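You operate a simulated robot arm through the tools that you are given. There is no shell and no other tool. Be economical: measure what you need, move in short steps, check, and stop when the job is done.

You are at the controls of a simulated robot arm. One attempt, no reset.

## Task
Slide the wooden wedge along the workbench until it stands next to the white cloth.

The check looks at the end state, three seconds after you hand in, the way a careful person would. Anything else that was tipped, shoved, dropped, spilled or broken makes it a failure.

## Robot
A 7-joint arm with a two-finger parallel gripper, fixed in place. Base frame: the origin is at the foot of the arm, x ahead of it, y to its left, z up. Readings come in m, degrees, newtons and seconds.
With the tool pointing down near the work surface it reaches from about 0.24 to 0.68 m from the base axis. Its first joint turns from -66.0 to 66.0 degrees. Payload 2.4 kg.
The tool frame sits at the grasp point between the pads (the TCP): z along the fingers, y along the line on which they close. The tips reach 0.03 m beyond it. The gripper opens to 0.094 m. The fingers are 0.028 m wide and 0.01 m thick; the gripper's body (0.05 by 0.096 m) begins 0.055 m behind the TCP.
Orientation is that of the tool frame in the base frame, as a unit quaternion [x, y, z, w]. With the fingers straight down and closing along the base's y, the tool's x points along the base's -x, its y along +y and its z along -z.

## Interface
- The arm moves only by the tool arm_command. Its argument "deltas" is a list of rows, each an object of numbers (a shift or turn left out is 0, a gripper value left out holds the last): "dx", "dy", "dz": the shift along the tool's x, y, z in m; "rx", "ry", "rz": the turn, a rotation vector about the tool's x, y, z in degrees. In form: [{"dx": .., "dy": .., "dz": .., "rx": .., "ry": .., "rz": ..}, ...]. A call has 1 to 12 rows; each row is the pose to reach, as a shift and turn from the pose commanded when the call began, along the tool's axes at that moment. "jaw" is the gripper command, from -1 (shut) to 1 (fully open), values between in proportion, set as the call begins (left out, the last holds). Each row takes 0.2 s and may step no farther than 0.05 m and 8.6 degrees from the row before; otherwise, or with a gripper value out of range, the whole call is refused. A pose out of reach is approached as far as the arm can. The call stops where the force on the tool passes 40 N (or 10 N more than at its start, if that is more) or the arm is blocked; 0.2 s more then pass. The fingers move at their own pace (about 0.153 m/s each) and stop on an object; they squeeze with about 29 N. The grip force told is the motor's: it shows also when the fingers shut on nothing. Time passes only in rows, and 0.2 s behind the last, so rows that repeat a pose let the fingers close. The reply holds the time, the measured pose of the TCP, the force on the tool along the base axes, the opening and the grip force, in the units named above and with some noise, and new pictures: "views" is both (left out), scene, wrist or none.
- Cameras (640 x 400 px; columns grow to the right, rows downward): "scene" is fixed at [0.0608, 0.4942, 1.4174]; the picture's right is [-0.45, -0.89, 0.00], its down [-0.64, 0.32, -0.69] and it looks along [0.62, -0.31, -0.72] (base axes); focal length 350 px, centre (320, 200). "wrist" rides on the gripper at [-0.037, 0, -0.058] in the tool frame; the picture's right is [0.00, -1.00, 0.00], its down [0.97, 0.00, -0.24] and it looks along [0.24, 0.00, 0.97] (tool axes); focal length 218 px, centre (320, 200).
- probe_pixels(camera, pixels): for up to 12 pixels [column, row] of the newest picture of that camera ("zoom" is the newest enlarged one), the place [x, y, z] in the base frame of the surface seen there, good to about 0.002 m, but the place of the scene camera against the robot may be out by one fixed shift of up to 0.025 m in any direction. It takes no simulated time.
- inspect(camera, box): a new picture of the part [left, top, right, bottom] of that camera's present view, enlarged. It takes no simulated time.
- hand_in(): hands the job in; it is judged then, once.

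Keep the steps short. Do not move on a guess: measure, check each grasp and each placing, and mend mistakes. In all there are 60 turns and 120 pictures (those below and enlarged ones count). Leave the gripper open and the arm clear of the work at the hand-in unless told otherwise, and finish with a single line.

The tools are called after "Request:" as name(argument=value, ...) on one line, values as JSON. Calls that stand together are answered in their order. arm_command: Moves the arm, as the interface text tells. Its arguments: {"type":"object","properties":{"deltas":{"type":"array"},"jaw":{"type":"number"},"views":{"type":"string","enum":["both","scene","wrist","none"]}},"required":["deltas"]} The other tools are called the same way: probe_pixels (camera, pixels) gives the place of the surface under pixels of a picture; inspect (camera, box) takes an enlarged picture of a part of a camera's view; hand_in () hands the job in.

At the start:

```text
t: 0.0
tool_pos: [0.2113, 0.255, 1.1058]
orientation: [-0.001, 1.0, 0.001, 0.0]
ft_force: [-0.3, 0.1, 0.0]
gripper_width: 0.094
gripper_force: 0.0
```

scene: 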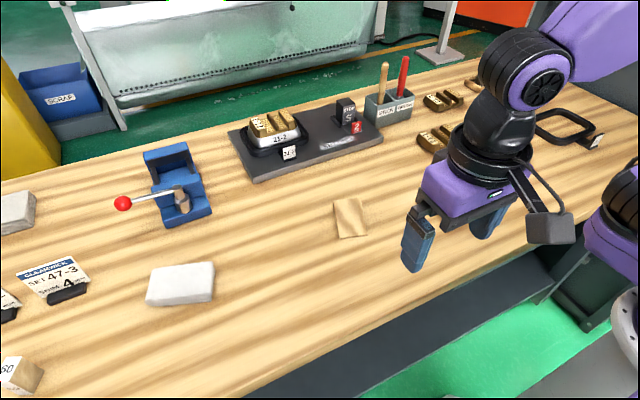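
wrist: 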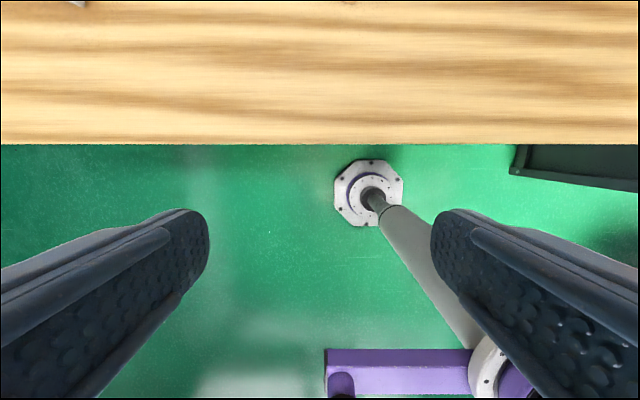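

I see a wood-coloured piece near (350,217), a white item near (180,284) and a greyish item near (15,212). I'll enlarge them to identify each one.

Request:
inspect(camera="scene", box=[300, 180, 400, 250])

Request:
inspect(camera="scene", box=[0, 180, 240, 400])

Request:
probe_pixels(camera="scene", pixels=[[335, 204], [362, 199], [367, 234], [340, 237], [350, 217], [152, 266], [214, 264], [212, 300], [147, 304], [180, 278], [270, 260], [15, 212]])

```text
5.71 times, centred on (350, 215) of scene
```

zoom: 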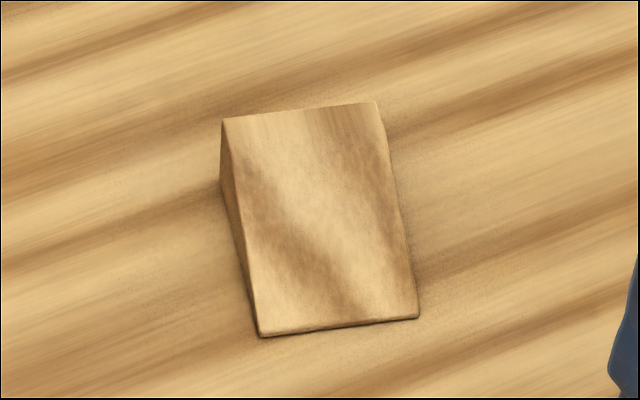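

```text
1.82 times, centred on (120, 290) of scene
```

zoom: 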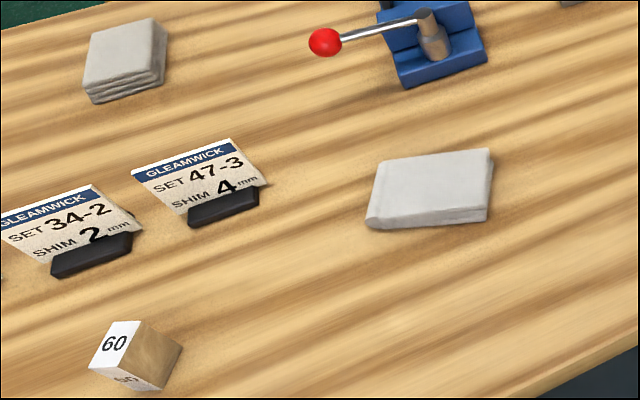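

```text
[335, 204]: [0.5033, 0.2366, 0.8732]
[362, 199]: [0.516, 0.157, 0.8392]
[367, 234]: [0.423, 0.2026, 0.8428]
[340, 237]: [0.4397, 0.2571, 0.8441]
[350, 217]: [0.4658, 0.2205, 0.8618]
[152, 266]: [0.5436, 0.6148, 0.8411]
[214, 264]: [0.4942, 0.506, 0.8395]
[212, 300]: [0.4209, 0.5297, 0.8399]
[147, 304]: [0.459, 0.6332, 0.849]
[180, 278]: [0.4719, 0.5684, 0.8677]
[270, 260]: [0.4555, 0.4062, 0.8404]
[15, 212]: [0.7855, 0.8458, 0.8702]
```

The white cloth is the folded one at scene (180,284). The item at (15,212) is a grey cloth. The wedge is at (350,217) with its thick end facing away from the robot. The scene camera may be shifted, so I'll move the arm up over the wedge and measure with the wrist camera.

Request:
arm_command(deltas=[{"dx": -0.045, "dy": 0.01}, {"dx": -0.09, "dy": 0.03}, {"dx": -0.135, "dy": 0.05}, {"dx": -0.18, "dy": 0.07}, {"dx": -0.22, "dy": 0.08}, {"dx": -0.22, "dy": 0.08}], views="both")

```text
t: 1.4
tool_pos: [0.4327, 0.3353, 1.1069]
orientation: [0.0, 1.0, 0.0, 0.0]
ft_force: [-0.5, -0.1, 1.3]
gripper_width: 0.0943
gripper_force: 0.0
```

scene: 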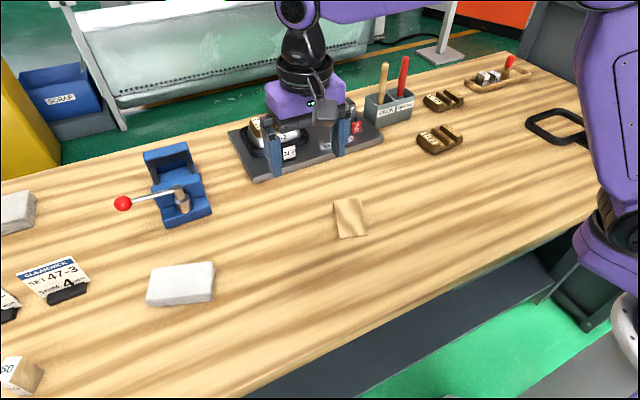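
wrist: 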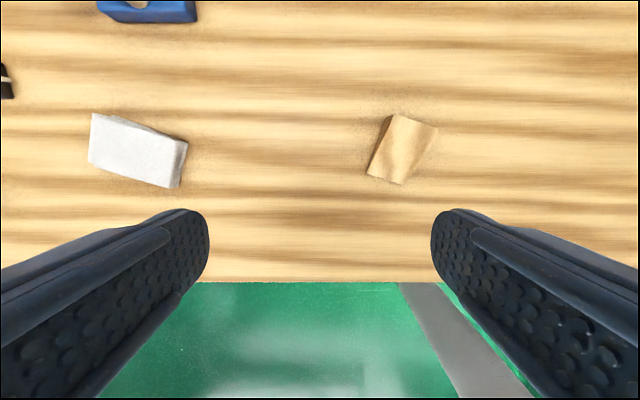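

Both the wedge (400,148) and the cloth (138,150) are clear in the wrist view. I'll enlarge that strip and probe their corners.

Request:
inspect(camera="wrist", box=[350, 100, 460, 200])

Request:
inspect(camera="wrist", box=[70, 90, 220, 200])

Request:
probe_pixels(camera="wrist", pixels=[[396, 116], [436, 128], [402, 182], [370, 175], [385, 125], [92, 115], [186, 144], [180, 185], [90, 160], [172, 186], [138, 150], [280, 150]])

```text
4.00 times, centred on (405, 150) of wrist
```

zoom: 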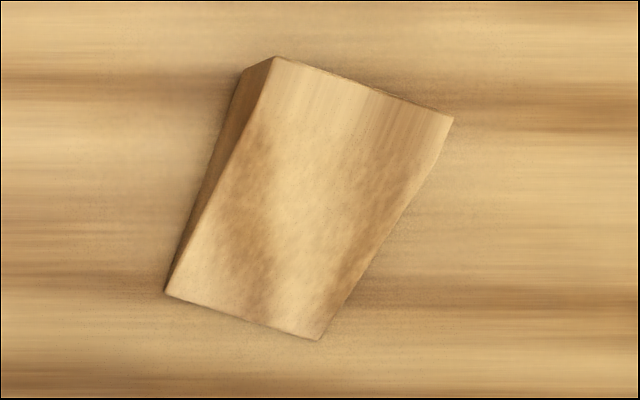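

```text
3.64 times, centred on (145, 145) of wrist
```

zoom: 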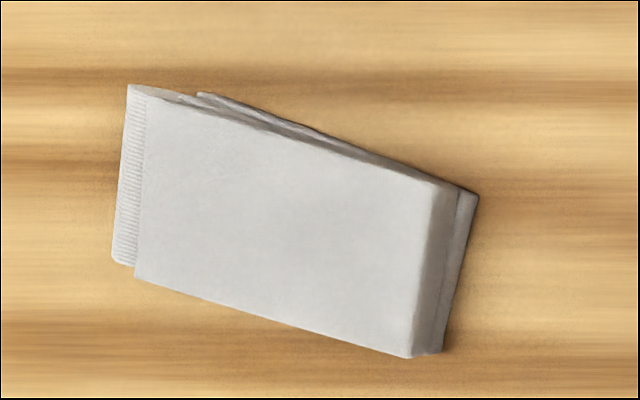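

```text
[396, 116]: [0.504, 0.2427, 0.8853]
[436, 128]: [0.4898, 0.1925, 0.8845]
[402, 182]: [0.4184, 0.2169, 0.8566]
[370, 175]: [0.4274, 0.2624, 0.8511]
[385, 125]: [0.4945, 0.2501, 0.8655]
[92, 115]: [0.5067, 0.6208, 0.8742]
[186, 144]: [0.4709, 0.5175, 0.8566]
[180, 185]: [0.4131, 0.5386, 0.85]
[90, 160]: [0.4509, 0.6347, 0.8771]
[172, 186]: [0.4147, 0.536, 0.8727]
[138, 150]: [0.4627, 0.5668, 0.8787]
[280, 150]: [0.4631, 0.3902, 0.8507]
```

Measurements in the wrist (robot) frame:

| Item | Place | Details |
|---|---|---|
| Wedge | centre about (0.460, 0.228) | about 0.052 wide, 0.077 long, 0.035 high, turned 15.6° |
| Cloth, near end | (0.472, 0.518) to (0.413, 0.536) | parallel to the wedge's side |

Next I'll move above the wedge's thick half with the gripper turned to match.

Request:
arm_command(deltas=[{"dx": -0.008, "dy": -0.022, "dz": 0.029, "rz": 3.1}, {"dx": -0.016, "dy": -0.044, "dz": 0.058, "rz": 6.2}, {"dx": -0.024, "dy": -0.066, "dz": 0.087, "rz": 9.4}, {"dx": -0.032, "dy": -0.088, "dz": 0.116, "rz": 12.5}, {"dx": -0.039, "dy": -0.11, "dz": 0.145, "rz": 15.6}, {"dx": -0.039, "dy": -0.11, "dz": 0.145, "rz": 15.6}], jaw=1)

```text
t: 2.8
tool_pos: [0.4698, 0.2256, 0.962]
orientation: [0.136, 0.991, 0.0, 0.0]
ft_force: [0.3, -0.1, -0.5]
gripper_width: 0.0939
gripper_force: 0.1
```

scene: 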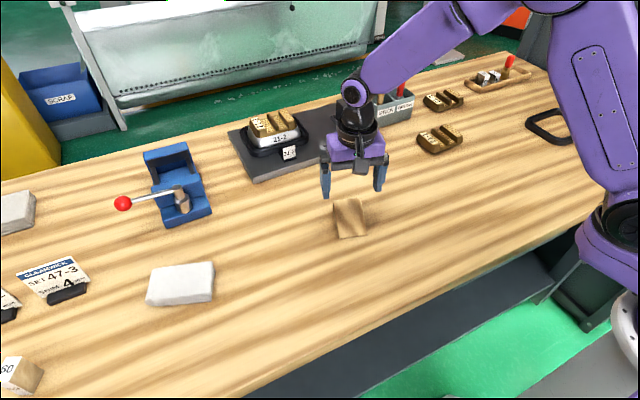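
wrist: 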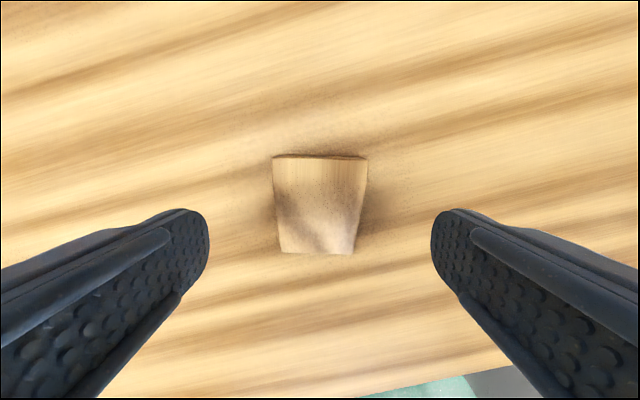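

The wedge sits square and centred between the fingers. I'll probe its corners to check this before going down.

Request:
probe_pixels(camera="wrist", pixels=[[277, 160], [363, 162], [350, 250], [284, 249], [320, 200]])

```text
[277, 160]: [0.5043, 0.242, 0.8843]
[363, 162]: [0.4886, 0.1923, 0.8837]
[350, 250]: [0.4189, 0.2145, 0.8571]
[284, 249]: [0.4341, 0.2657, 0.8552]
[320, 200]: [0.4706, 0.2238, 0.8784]
```

The corners match: the fingers will meet the sides about 1 cm toward the thick end. Next I'll go down so the tips stop about 4 mm above the bench, with the jaw still open.

Request:
arm_command(deltas=[{"dz": 0.03}, {"dz": 0.055}, {"dz": 0.07}, {"dz": 0.077}, {"dz": 0.077}], views="wrist")

```text
t: 4.0
tool_pos: [0.4708, 0.2252, 0.8845]
orientation: [0.136, 0.991, -0.001, 0.0]
ft_force: [-0.1, -0.4, -0.3]
gripper_width: 0.0939
gripper_force: 0.1
```

wrist: 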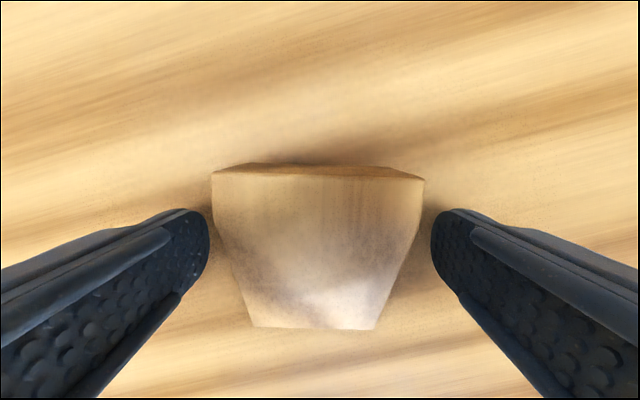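

The fingers straddle the wedge without touching it, so I'll close on it now.

Request:
arm_command(deltas=[{}, {}, {}], jaw=-1, views="wrist")

```text
t: 4.8
tool_pos: [0.4699, 0.2246, 0.8853]
orientation: [0.135, 0.991, 0.0, 0.0]
ft_force: [-3.4, -0.3, 10.4]
gripper_width: 0.0625
gripper_force: 28.7
```

wrist: 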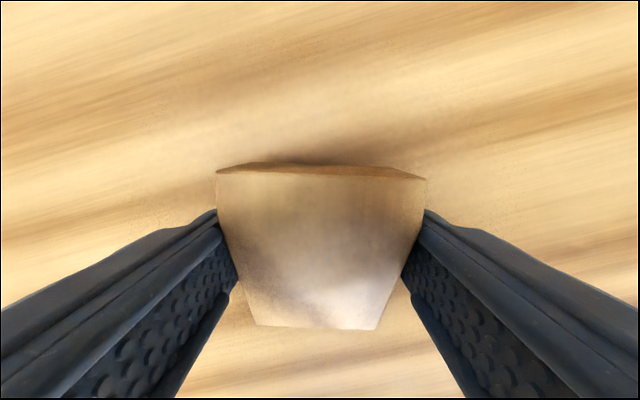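

The grip holds at 0.0625 m wide. That is a bit wider than the top, so the sides flare a little, and there is a 10 N upward push. I'll slide 2.5 cm toward the cloth as a test.

Request:
arm_command(deltas=[{"dx": 0.0035, "dy": 0.008}, {"dx": 0.007, "dy": 0.016}, {"dx": 0.01, "dy": 0.0235}, {"dx": 0.01, "dy": 0.0235}])

```text
t: 5.8
tool_pos: [0.468, 0.2492, 0.8852]
orientation: [0.136, 0.991, 0.002, 0.0]
ft_force: [1.1, -5.8, 16.1]
gripper_width: 0.0614
gripper_force: 28.5
```

scene: 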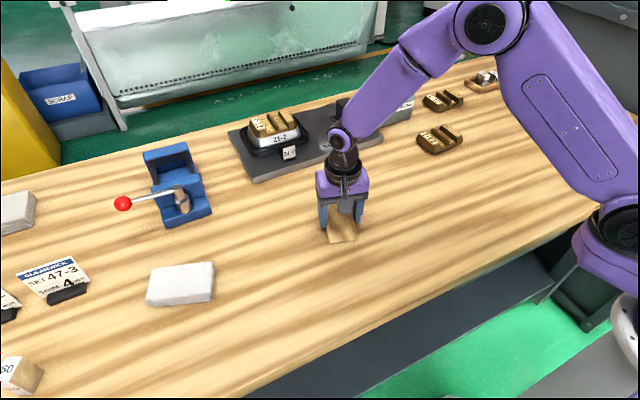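
wrist: 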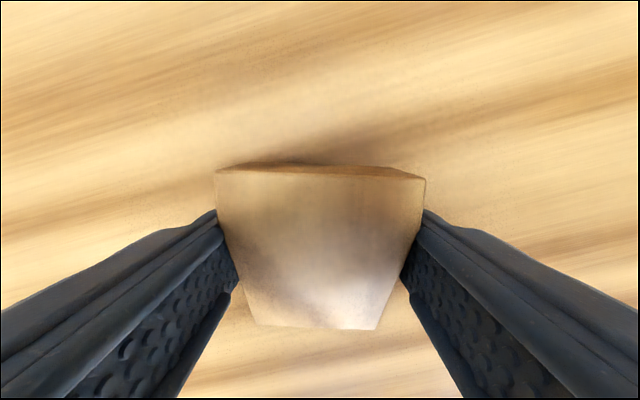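

The wedge slides along with the gripper and hasn't turned. I'll continue about 60% of the remaining way.

Request:
arm_command(deltas=[{"dx": 0.009, "dy": 0.0209}, {"dx": 0.018, "dy": 0.0418}, {"dx": 0.027, "dy": 0.0626}, {"dx": 0.036, "dy": 0.0835}, {"dx": 0.045, "dy": 0.1044}, {"dx": 0.054, "dy": 0.1253}, {"dx": 0.054, "dy": 0.1253}])

```text
t: 7.4
tool_pos: [0.4474, 0.3855, 0.8858]
orientation: [0.137, 0.991, 0.002, 0.001]
ft_force: [1.2, -9.1, 25.9]
gripper_width: 0.0617
gripper_force: 28.8
```

scene: 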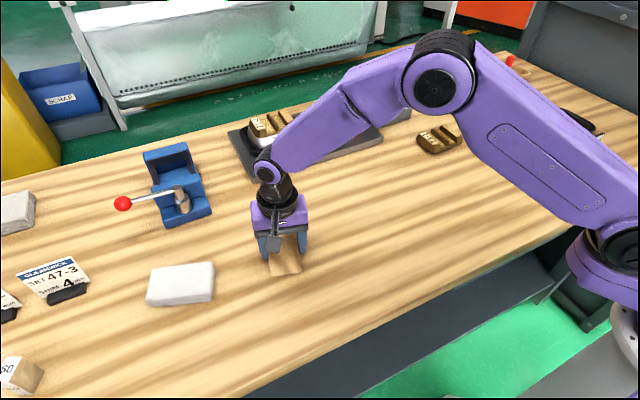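
wrist: 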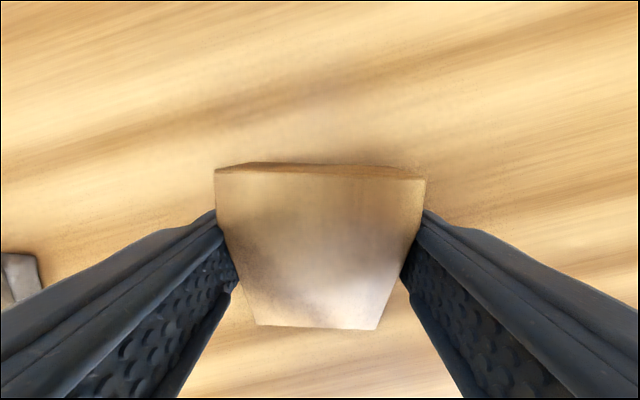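

The slide is clean, though the downward press has risen to 26 N. I'll ease up about 1 mm on the next stretch. The cloth edge now shows at wrist (38,285), so I'll recheck it first.

Request:
probe_pixels(camera="wrist", pixels=[[36, 262], [41, 288], [8, 260], [240, 170], [420, 178]])

Request:
probe_pixels(camera="scene", pixels=[[214, 264], [214, 296], [213, 299], [272, 275], [270, 268]])

```text
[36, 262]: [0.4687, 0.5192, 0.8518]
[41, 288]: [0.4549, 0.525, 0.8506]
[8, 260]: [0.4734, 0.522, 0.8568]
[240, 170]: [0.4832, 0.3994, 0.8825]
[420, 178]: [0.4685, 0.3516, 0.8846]
```

```text
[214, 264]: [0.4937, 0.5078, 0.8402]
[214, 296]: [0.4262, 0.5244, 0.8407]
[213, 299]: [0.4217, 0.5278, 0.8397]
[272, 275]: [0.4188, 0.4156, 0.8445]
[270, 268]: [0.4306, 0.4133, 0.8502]
```

The cloth edge checks out, and the leading finger's outer face is about 93 mm from it. I'll slide 80 mm in the closing direction, easing up as I go.

Request:
arm_command(deltas=[{"dx": 0.007, "dy": 0.016, "dz": -0.001}, {"dx": 0.014, "dy": 0.032, "dz": -0.001}, {"dx": 0.021, "dy": 0.048, "dz": -0.001}, {"dx": 0.028, "dy": 0.064, "dz": -0.001}, {"dx": 0.035, "dy": 0.08, "dz": -0.001}, {"dx": 0.035, "dy": 0.08, "dz": -0.001}])

```text
t: 8.8
tool_pos: [0.4334, 0.4708, 0.8859]
orientation: [0.136, 0.991, 0.0, 0.0]
ft_force: [-0.6, -1.9, 7.2]
gripper_width: 0.0615
gripper_force: 28.7
```

scene: 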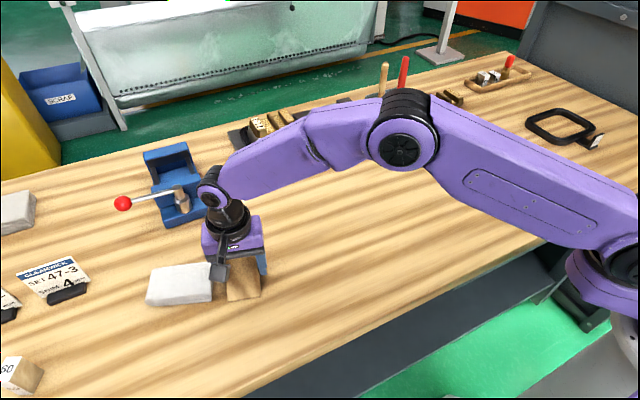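
wrist: 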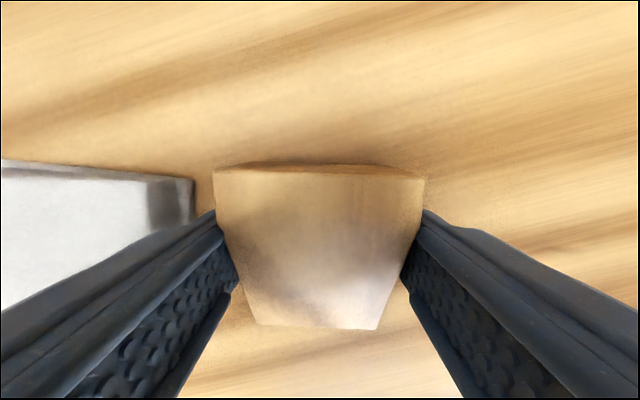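

The cloth edge is at wrist (193,200), just past the leading finger with about 15 mm clear by calculation. I'll open a little, to about 0.074 m (6 mm each side), to release without touching the cloth.

Request:
arm_command(deltas=[{}, {}], jaw=0.55, views="wrist")

```text
t: 9.4
tool_pos: [0.4351, 0.4717, 0.8853]
orientation: [0.136, 0.991, 0.0, -0.001]
ft_force: [0.1, -0.3, 0.2]
gripper_width: 0.0728
gripper_force: 0.1
```

wrist: 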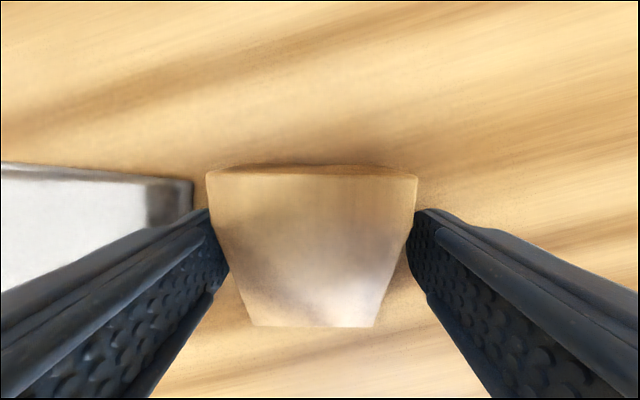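

It's released, with no force on the tool. Now I'll lift straight up.

Request:
arm_command(deltas=[{"dz": -0.015}, {"dz": -0.04}, {"dz": -0.08}, {"dz": -0.12}, {"dz": -0.12}])

```text
t: 10.6
tool_pos: [0.4338, 0.4713, 1.0069]
orientation: [0.136, 0.991, 0.0, -0.001]
ft_force: [-0.3, -1.2, 0.2]
gripper_width: 0.0731
gripper_force: 0.0
```

scene: 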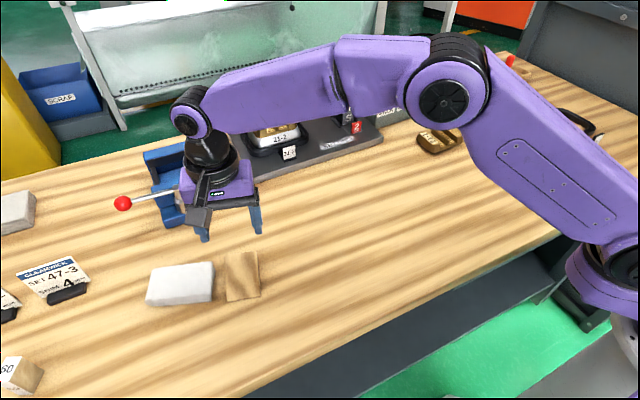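
wrist: 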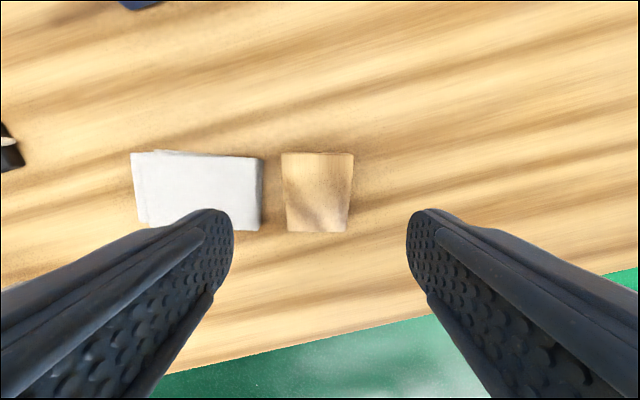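

The wedge stands beside the cloth, squarely aligned, with a small gap. I'll measure that gap.

Request:
inspect(camera="wrist", box=[220, 130, 380, 250])

Request:
probe_pixels(camera="wrist", pixels=[[264, 170], [262, 222], [283, 165], [350, 165], [287, 225], [345, 225], [272, 190], [352, 190]])

```text
3.33 times, centred on (300, 190) of wrist
```

zoom: 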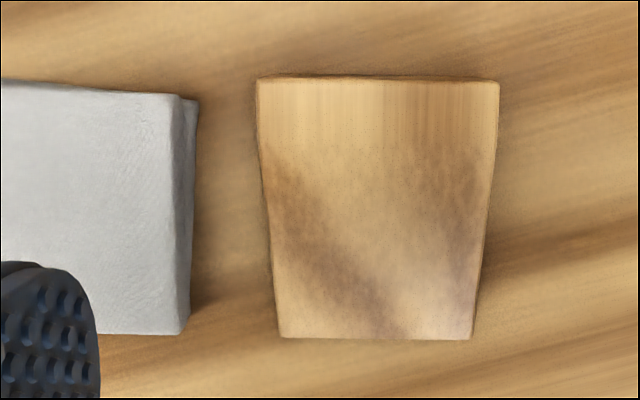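

```text
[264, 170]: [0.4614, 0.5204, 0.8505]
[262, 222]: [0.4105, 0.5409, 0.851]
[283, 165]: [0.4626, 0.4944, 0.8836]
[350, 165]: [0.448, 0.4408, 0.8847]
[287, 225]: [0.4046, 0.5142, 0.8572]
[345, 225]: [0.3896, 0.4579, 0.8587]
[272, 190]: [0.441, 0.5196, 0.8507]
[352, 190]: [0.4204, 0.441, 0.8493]
```

The gap is about 23 mm, and I want it tighter. I'll shut the fingers, move to the wedge's far side away from the cloth, and go down 2 cm clear of it. Then I can nudge it squarely through its centre of mass.

Request:
arm_command(deltas=[{"dy": -0.03}, {"dy": -0.058}, {"dy": -0.058}, {"dy": -0.058, "dz": 0.04}, {"dy": -0.058, "dz": 0.08}, {"dy": -0.058, "dz": 0.108}, {"dy": -0.058, "dz": 0.12}, {"dy": -0.058, "dz": 0.12}], jaw=-1)

```text
t: 12.4
tool_pos: [0.4204, 0.4164, 0.8855]
orientation: [0.135, 0.991, 0.0, -0.001]
ft_force: [1.4, 0.1, 0.2]
gripper_width: 0.0
gripper_force: 28.7
```

scene: 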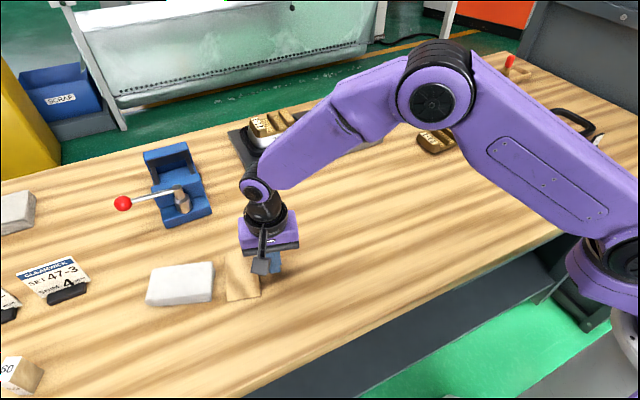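
wrist: 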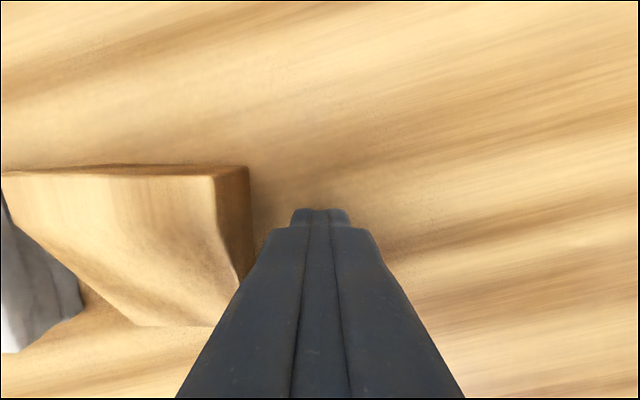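

The closed fingers are down beside the wedge and clear of it. I'll push slowly by 28 mm, then look.

Request:
arm_command(deltas=[{"dy": 0.006}, {"dy": 0.012}, {"dy": 0.016}, {"dy": 0.02}, {"dy": 0.024}, {"dy": 0.028}, {"dy": 0.028}])

```text
t: 14.0
tool_pos: [0.4285, 0.4432, 0.8863]
orientation: [0.136, 0.991, 0.001, 0.0]
ft_force: [0.1, -0.3, -0.4]
gripper_width: 0.0001
gripper_force: 29.3
```

scene: 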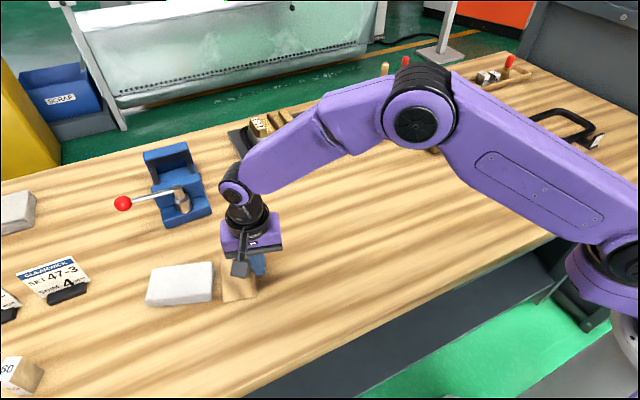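
wrist: 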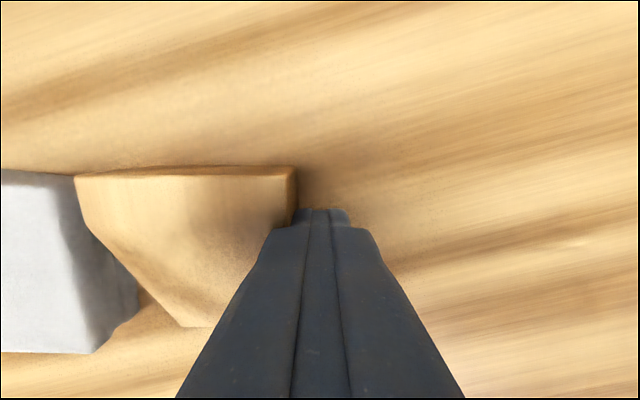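

The wedge has moved and stayed square. I'll measure the remaining gap.

Request:
probe_pixels(camera="wrist", pixels=[[80, 180], [290, 172], [138, 288], [182, 322], [120, 325], [80, 200], [145, 297], [290, 185]])

Request:
inspect(camera="scene", box=[140, 240, 280, 320])

```text
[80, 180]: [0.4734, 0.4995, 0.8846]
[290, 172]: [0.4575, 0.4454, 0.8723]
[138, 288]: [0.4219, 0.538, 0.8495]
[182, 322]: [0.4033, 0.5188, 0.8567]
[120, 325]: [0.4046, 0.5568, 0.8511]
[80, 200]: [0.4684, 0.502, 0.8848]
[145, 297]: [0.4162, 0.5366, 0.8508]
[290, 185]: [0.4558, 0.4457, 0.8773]
```

```text
4.57 times, centred on (210, 280) of scene
```

zoom: 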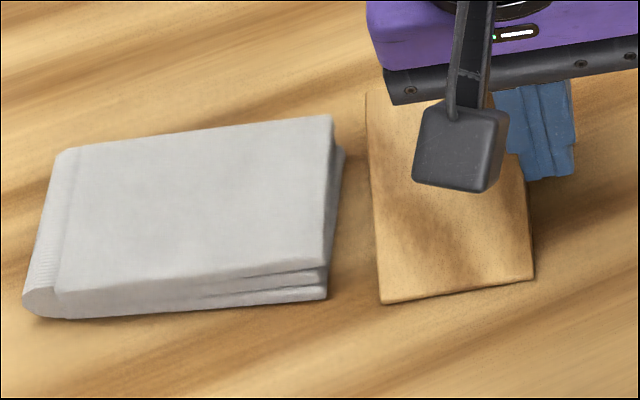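

The gap is now about 18 mm. I'll push another 11 mm in small steps.

Request:
arm_command(deltas=[{"dy": 0.003}, {"dy": 0.006}, {"dy": 0.009}, {"dy": 0.011}, {"dy": 0.011}])

Request:
inspect(camera="scene", box=[140, 240, 280, 320])

```text
t: 15.2
tool_pos: [0.4308, 0.4537, 0.8863]
orientation: [0.136, 0.991, 0.001, 0.0]
ft_force: [0.7, -0.6, -0.1]
gripper_width: 0.0001
gripper_force: 28.8
```

scene: 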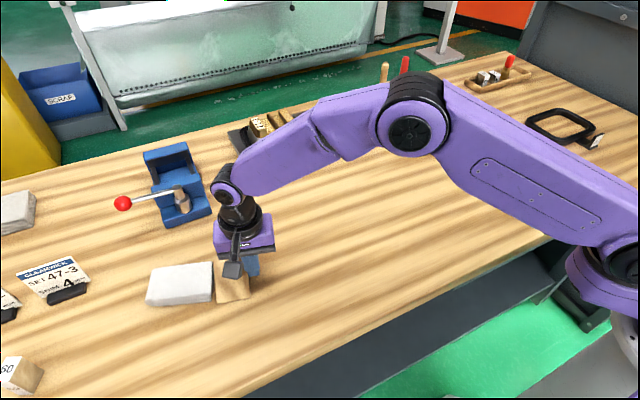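
wrist: 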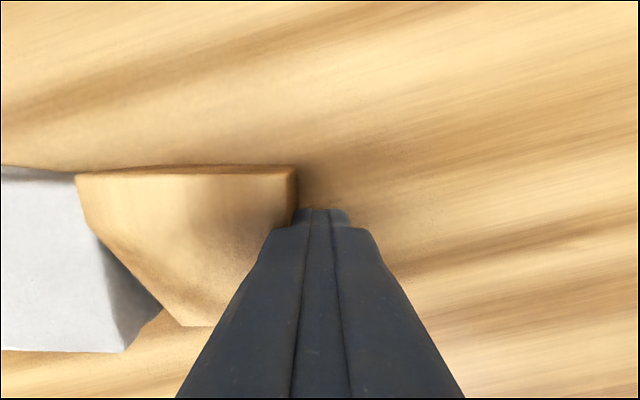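

```text
4.57 times, centred on (210, 280) of scene
```

zoom: 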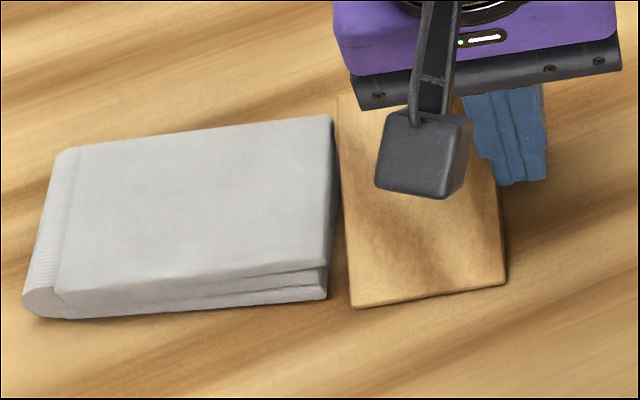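

The wedge is now a few millimetres from the cloth. The cloth hasn't moved, with its corner still at zoom (327,298). I'll back off, lift and retreat, then open the gripper.

Request:
arm_command(deltas=[{"dy": -0.01}, {"dy": -0.025}, {"dy": -0.03, "dz": -0.03}, {"dy": -0.04, "dz": -0.07}, {"dy": -0.05, "dz": -0.11}, {"dy": -0.07, "dz": -0.15}, {"dy": -0.1, "dz": -0.18}, {"dy": -0.13, "dz": -0.2}, {"dy": -0.13, "dz": -0.2}], views="none")

Request:
arm_command(deltas=[{}, {}, {}], jaw=1)

Request:
inspect(camera="scene", box=[140, 240, 280, 320])

```text
t: 17.2
tool_pos: [0.3952, 0.3286, 1.0875]
orientation: [0.135, 0.991, -0.001, -0.001]
ft_force: [-0.4, 0.3, -0.4]
gripper_width: 0.0
gripper_force: 29.3
```

```text
t: 18.0
tool_pos: [0.3956, 0.3295, 1.0866]
orientation: [0.136, 0.991, 0.0, 0.0]
ft_force: [0.2, 0.0, -0.4]
gripper_width: 0.0941
gripper_force: 0.1
```

scene: 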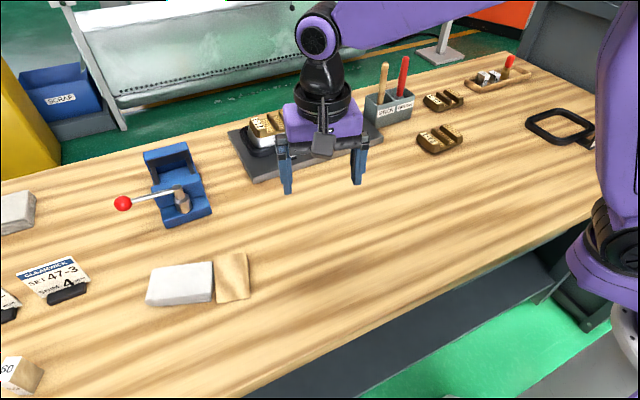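
wrist: 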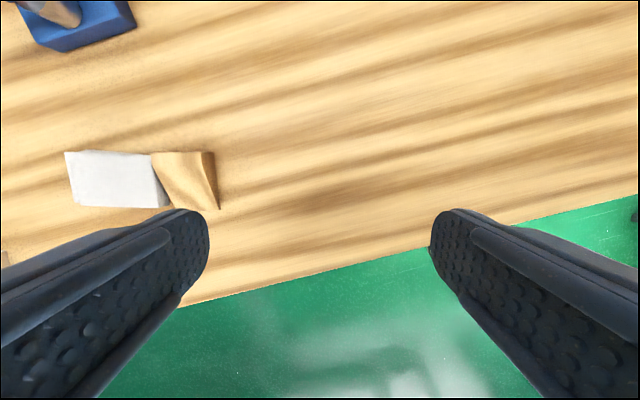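

```text
4.57 times, centred on (210, 280) of scene
```

zoom: 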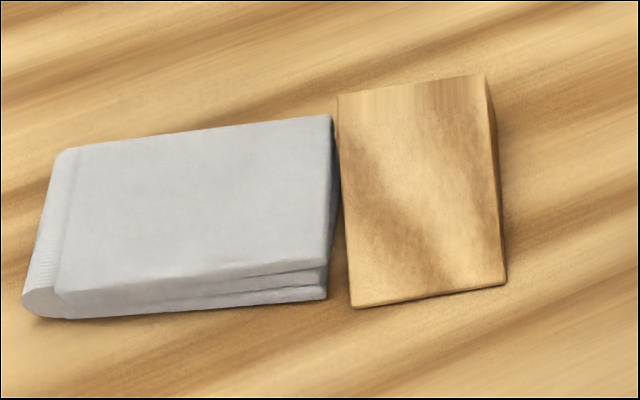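

The wedge stands upright right beside the white cloth, and nothing else has moved. The gripper is open and the arm is clear, so I'm handing in.

Request:
hand_in()

```text
The job is handed in.
```

The wooden wedge was slid along the bench and now stands upright a few millimetres from the white cloth, with nothing else disturbed.
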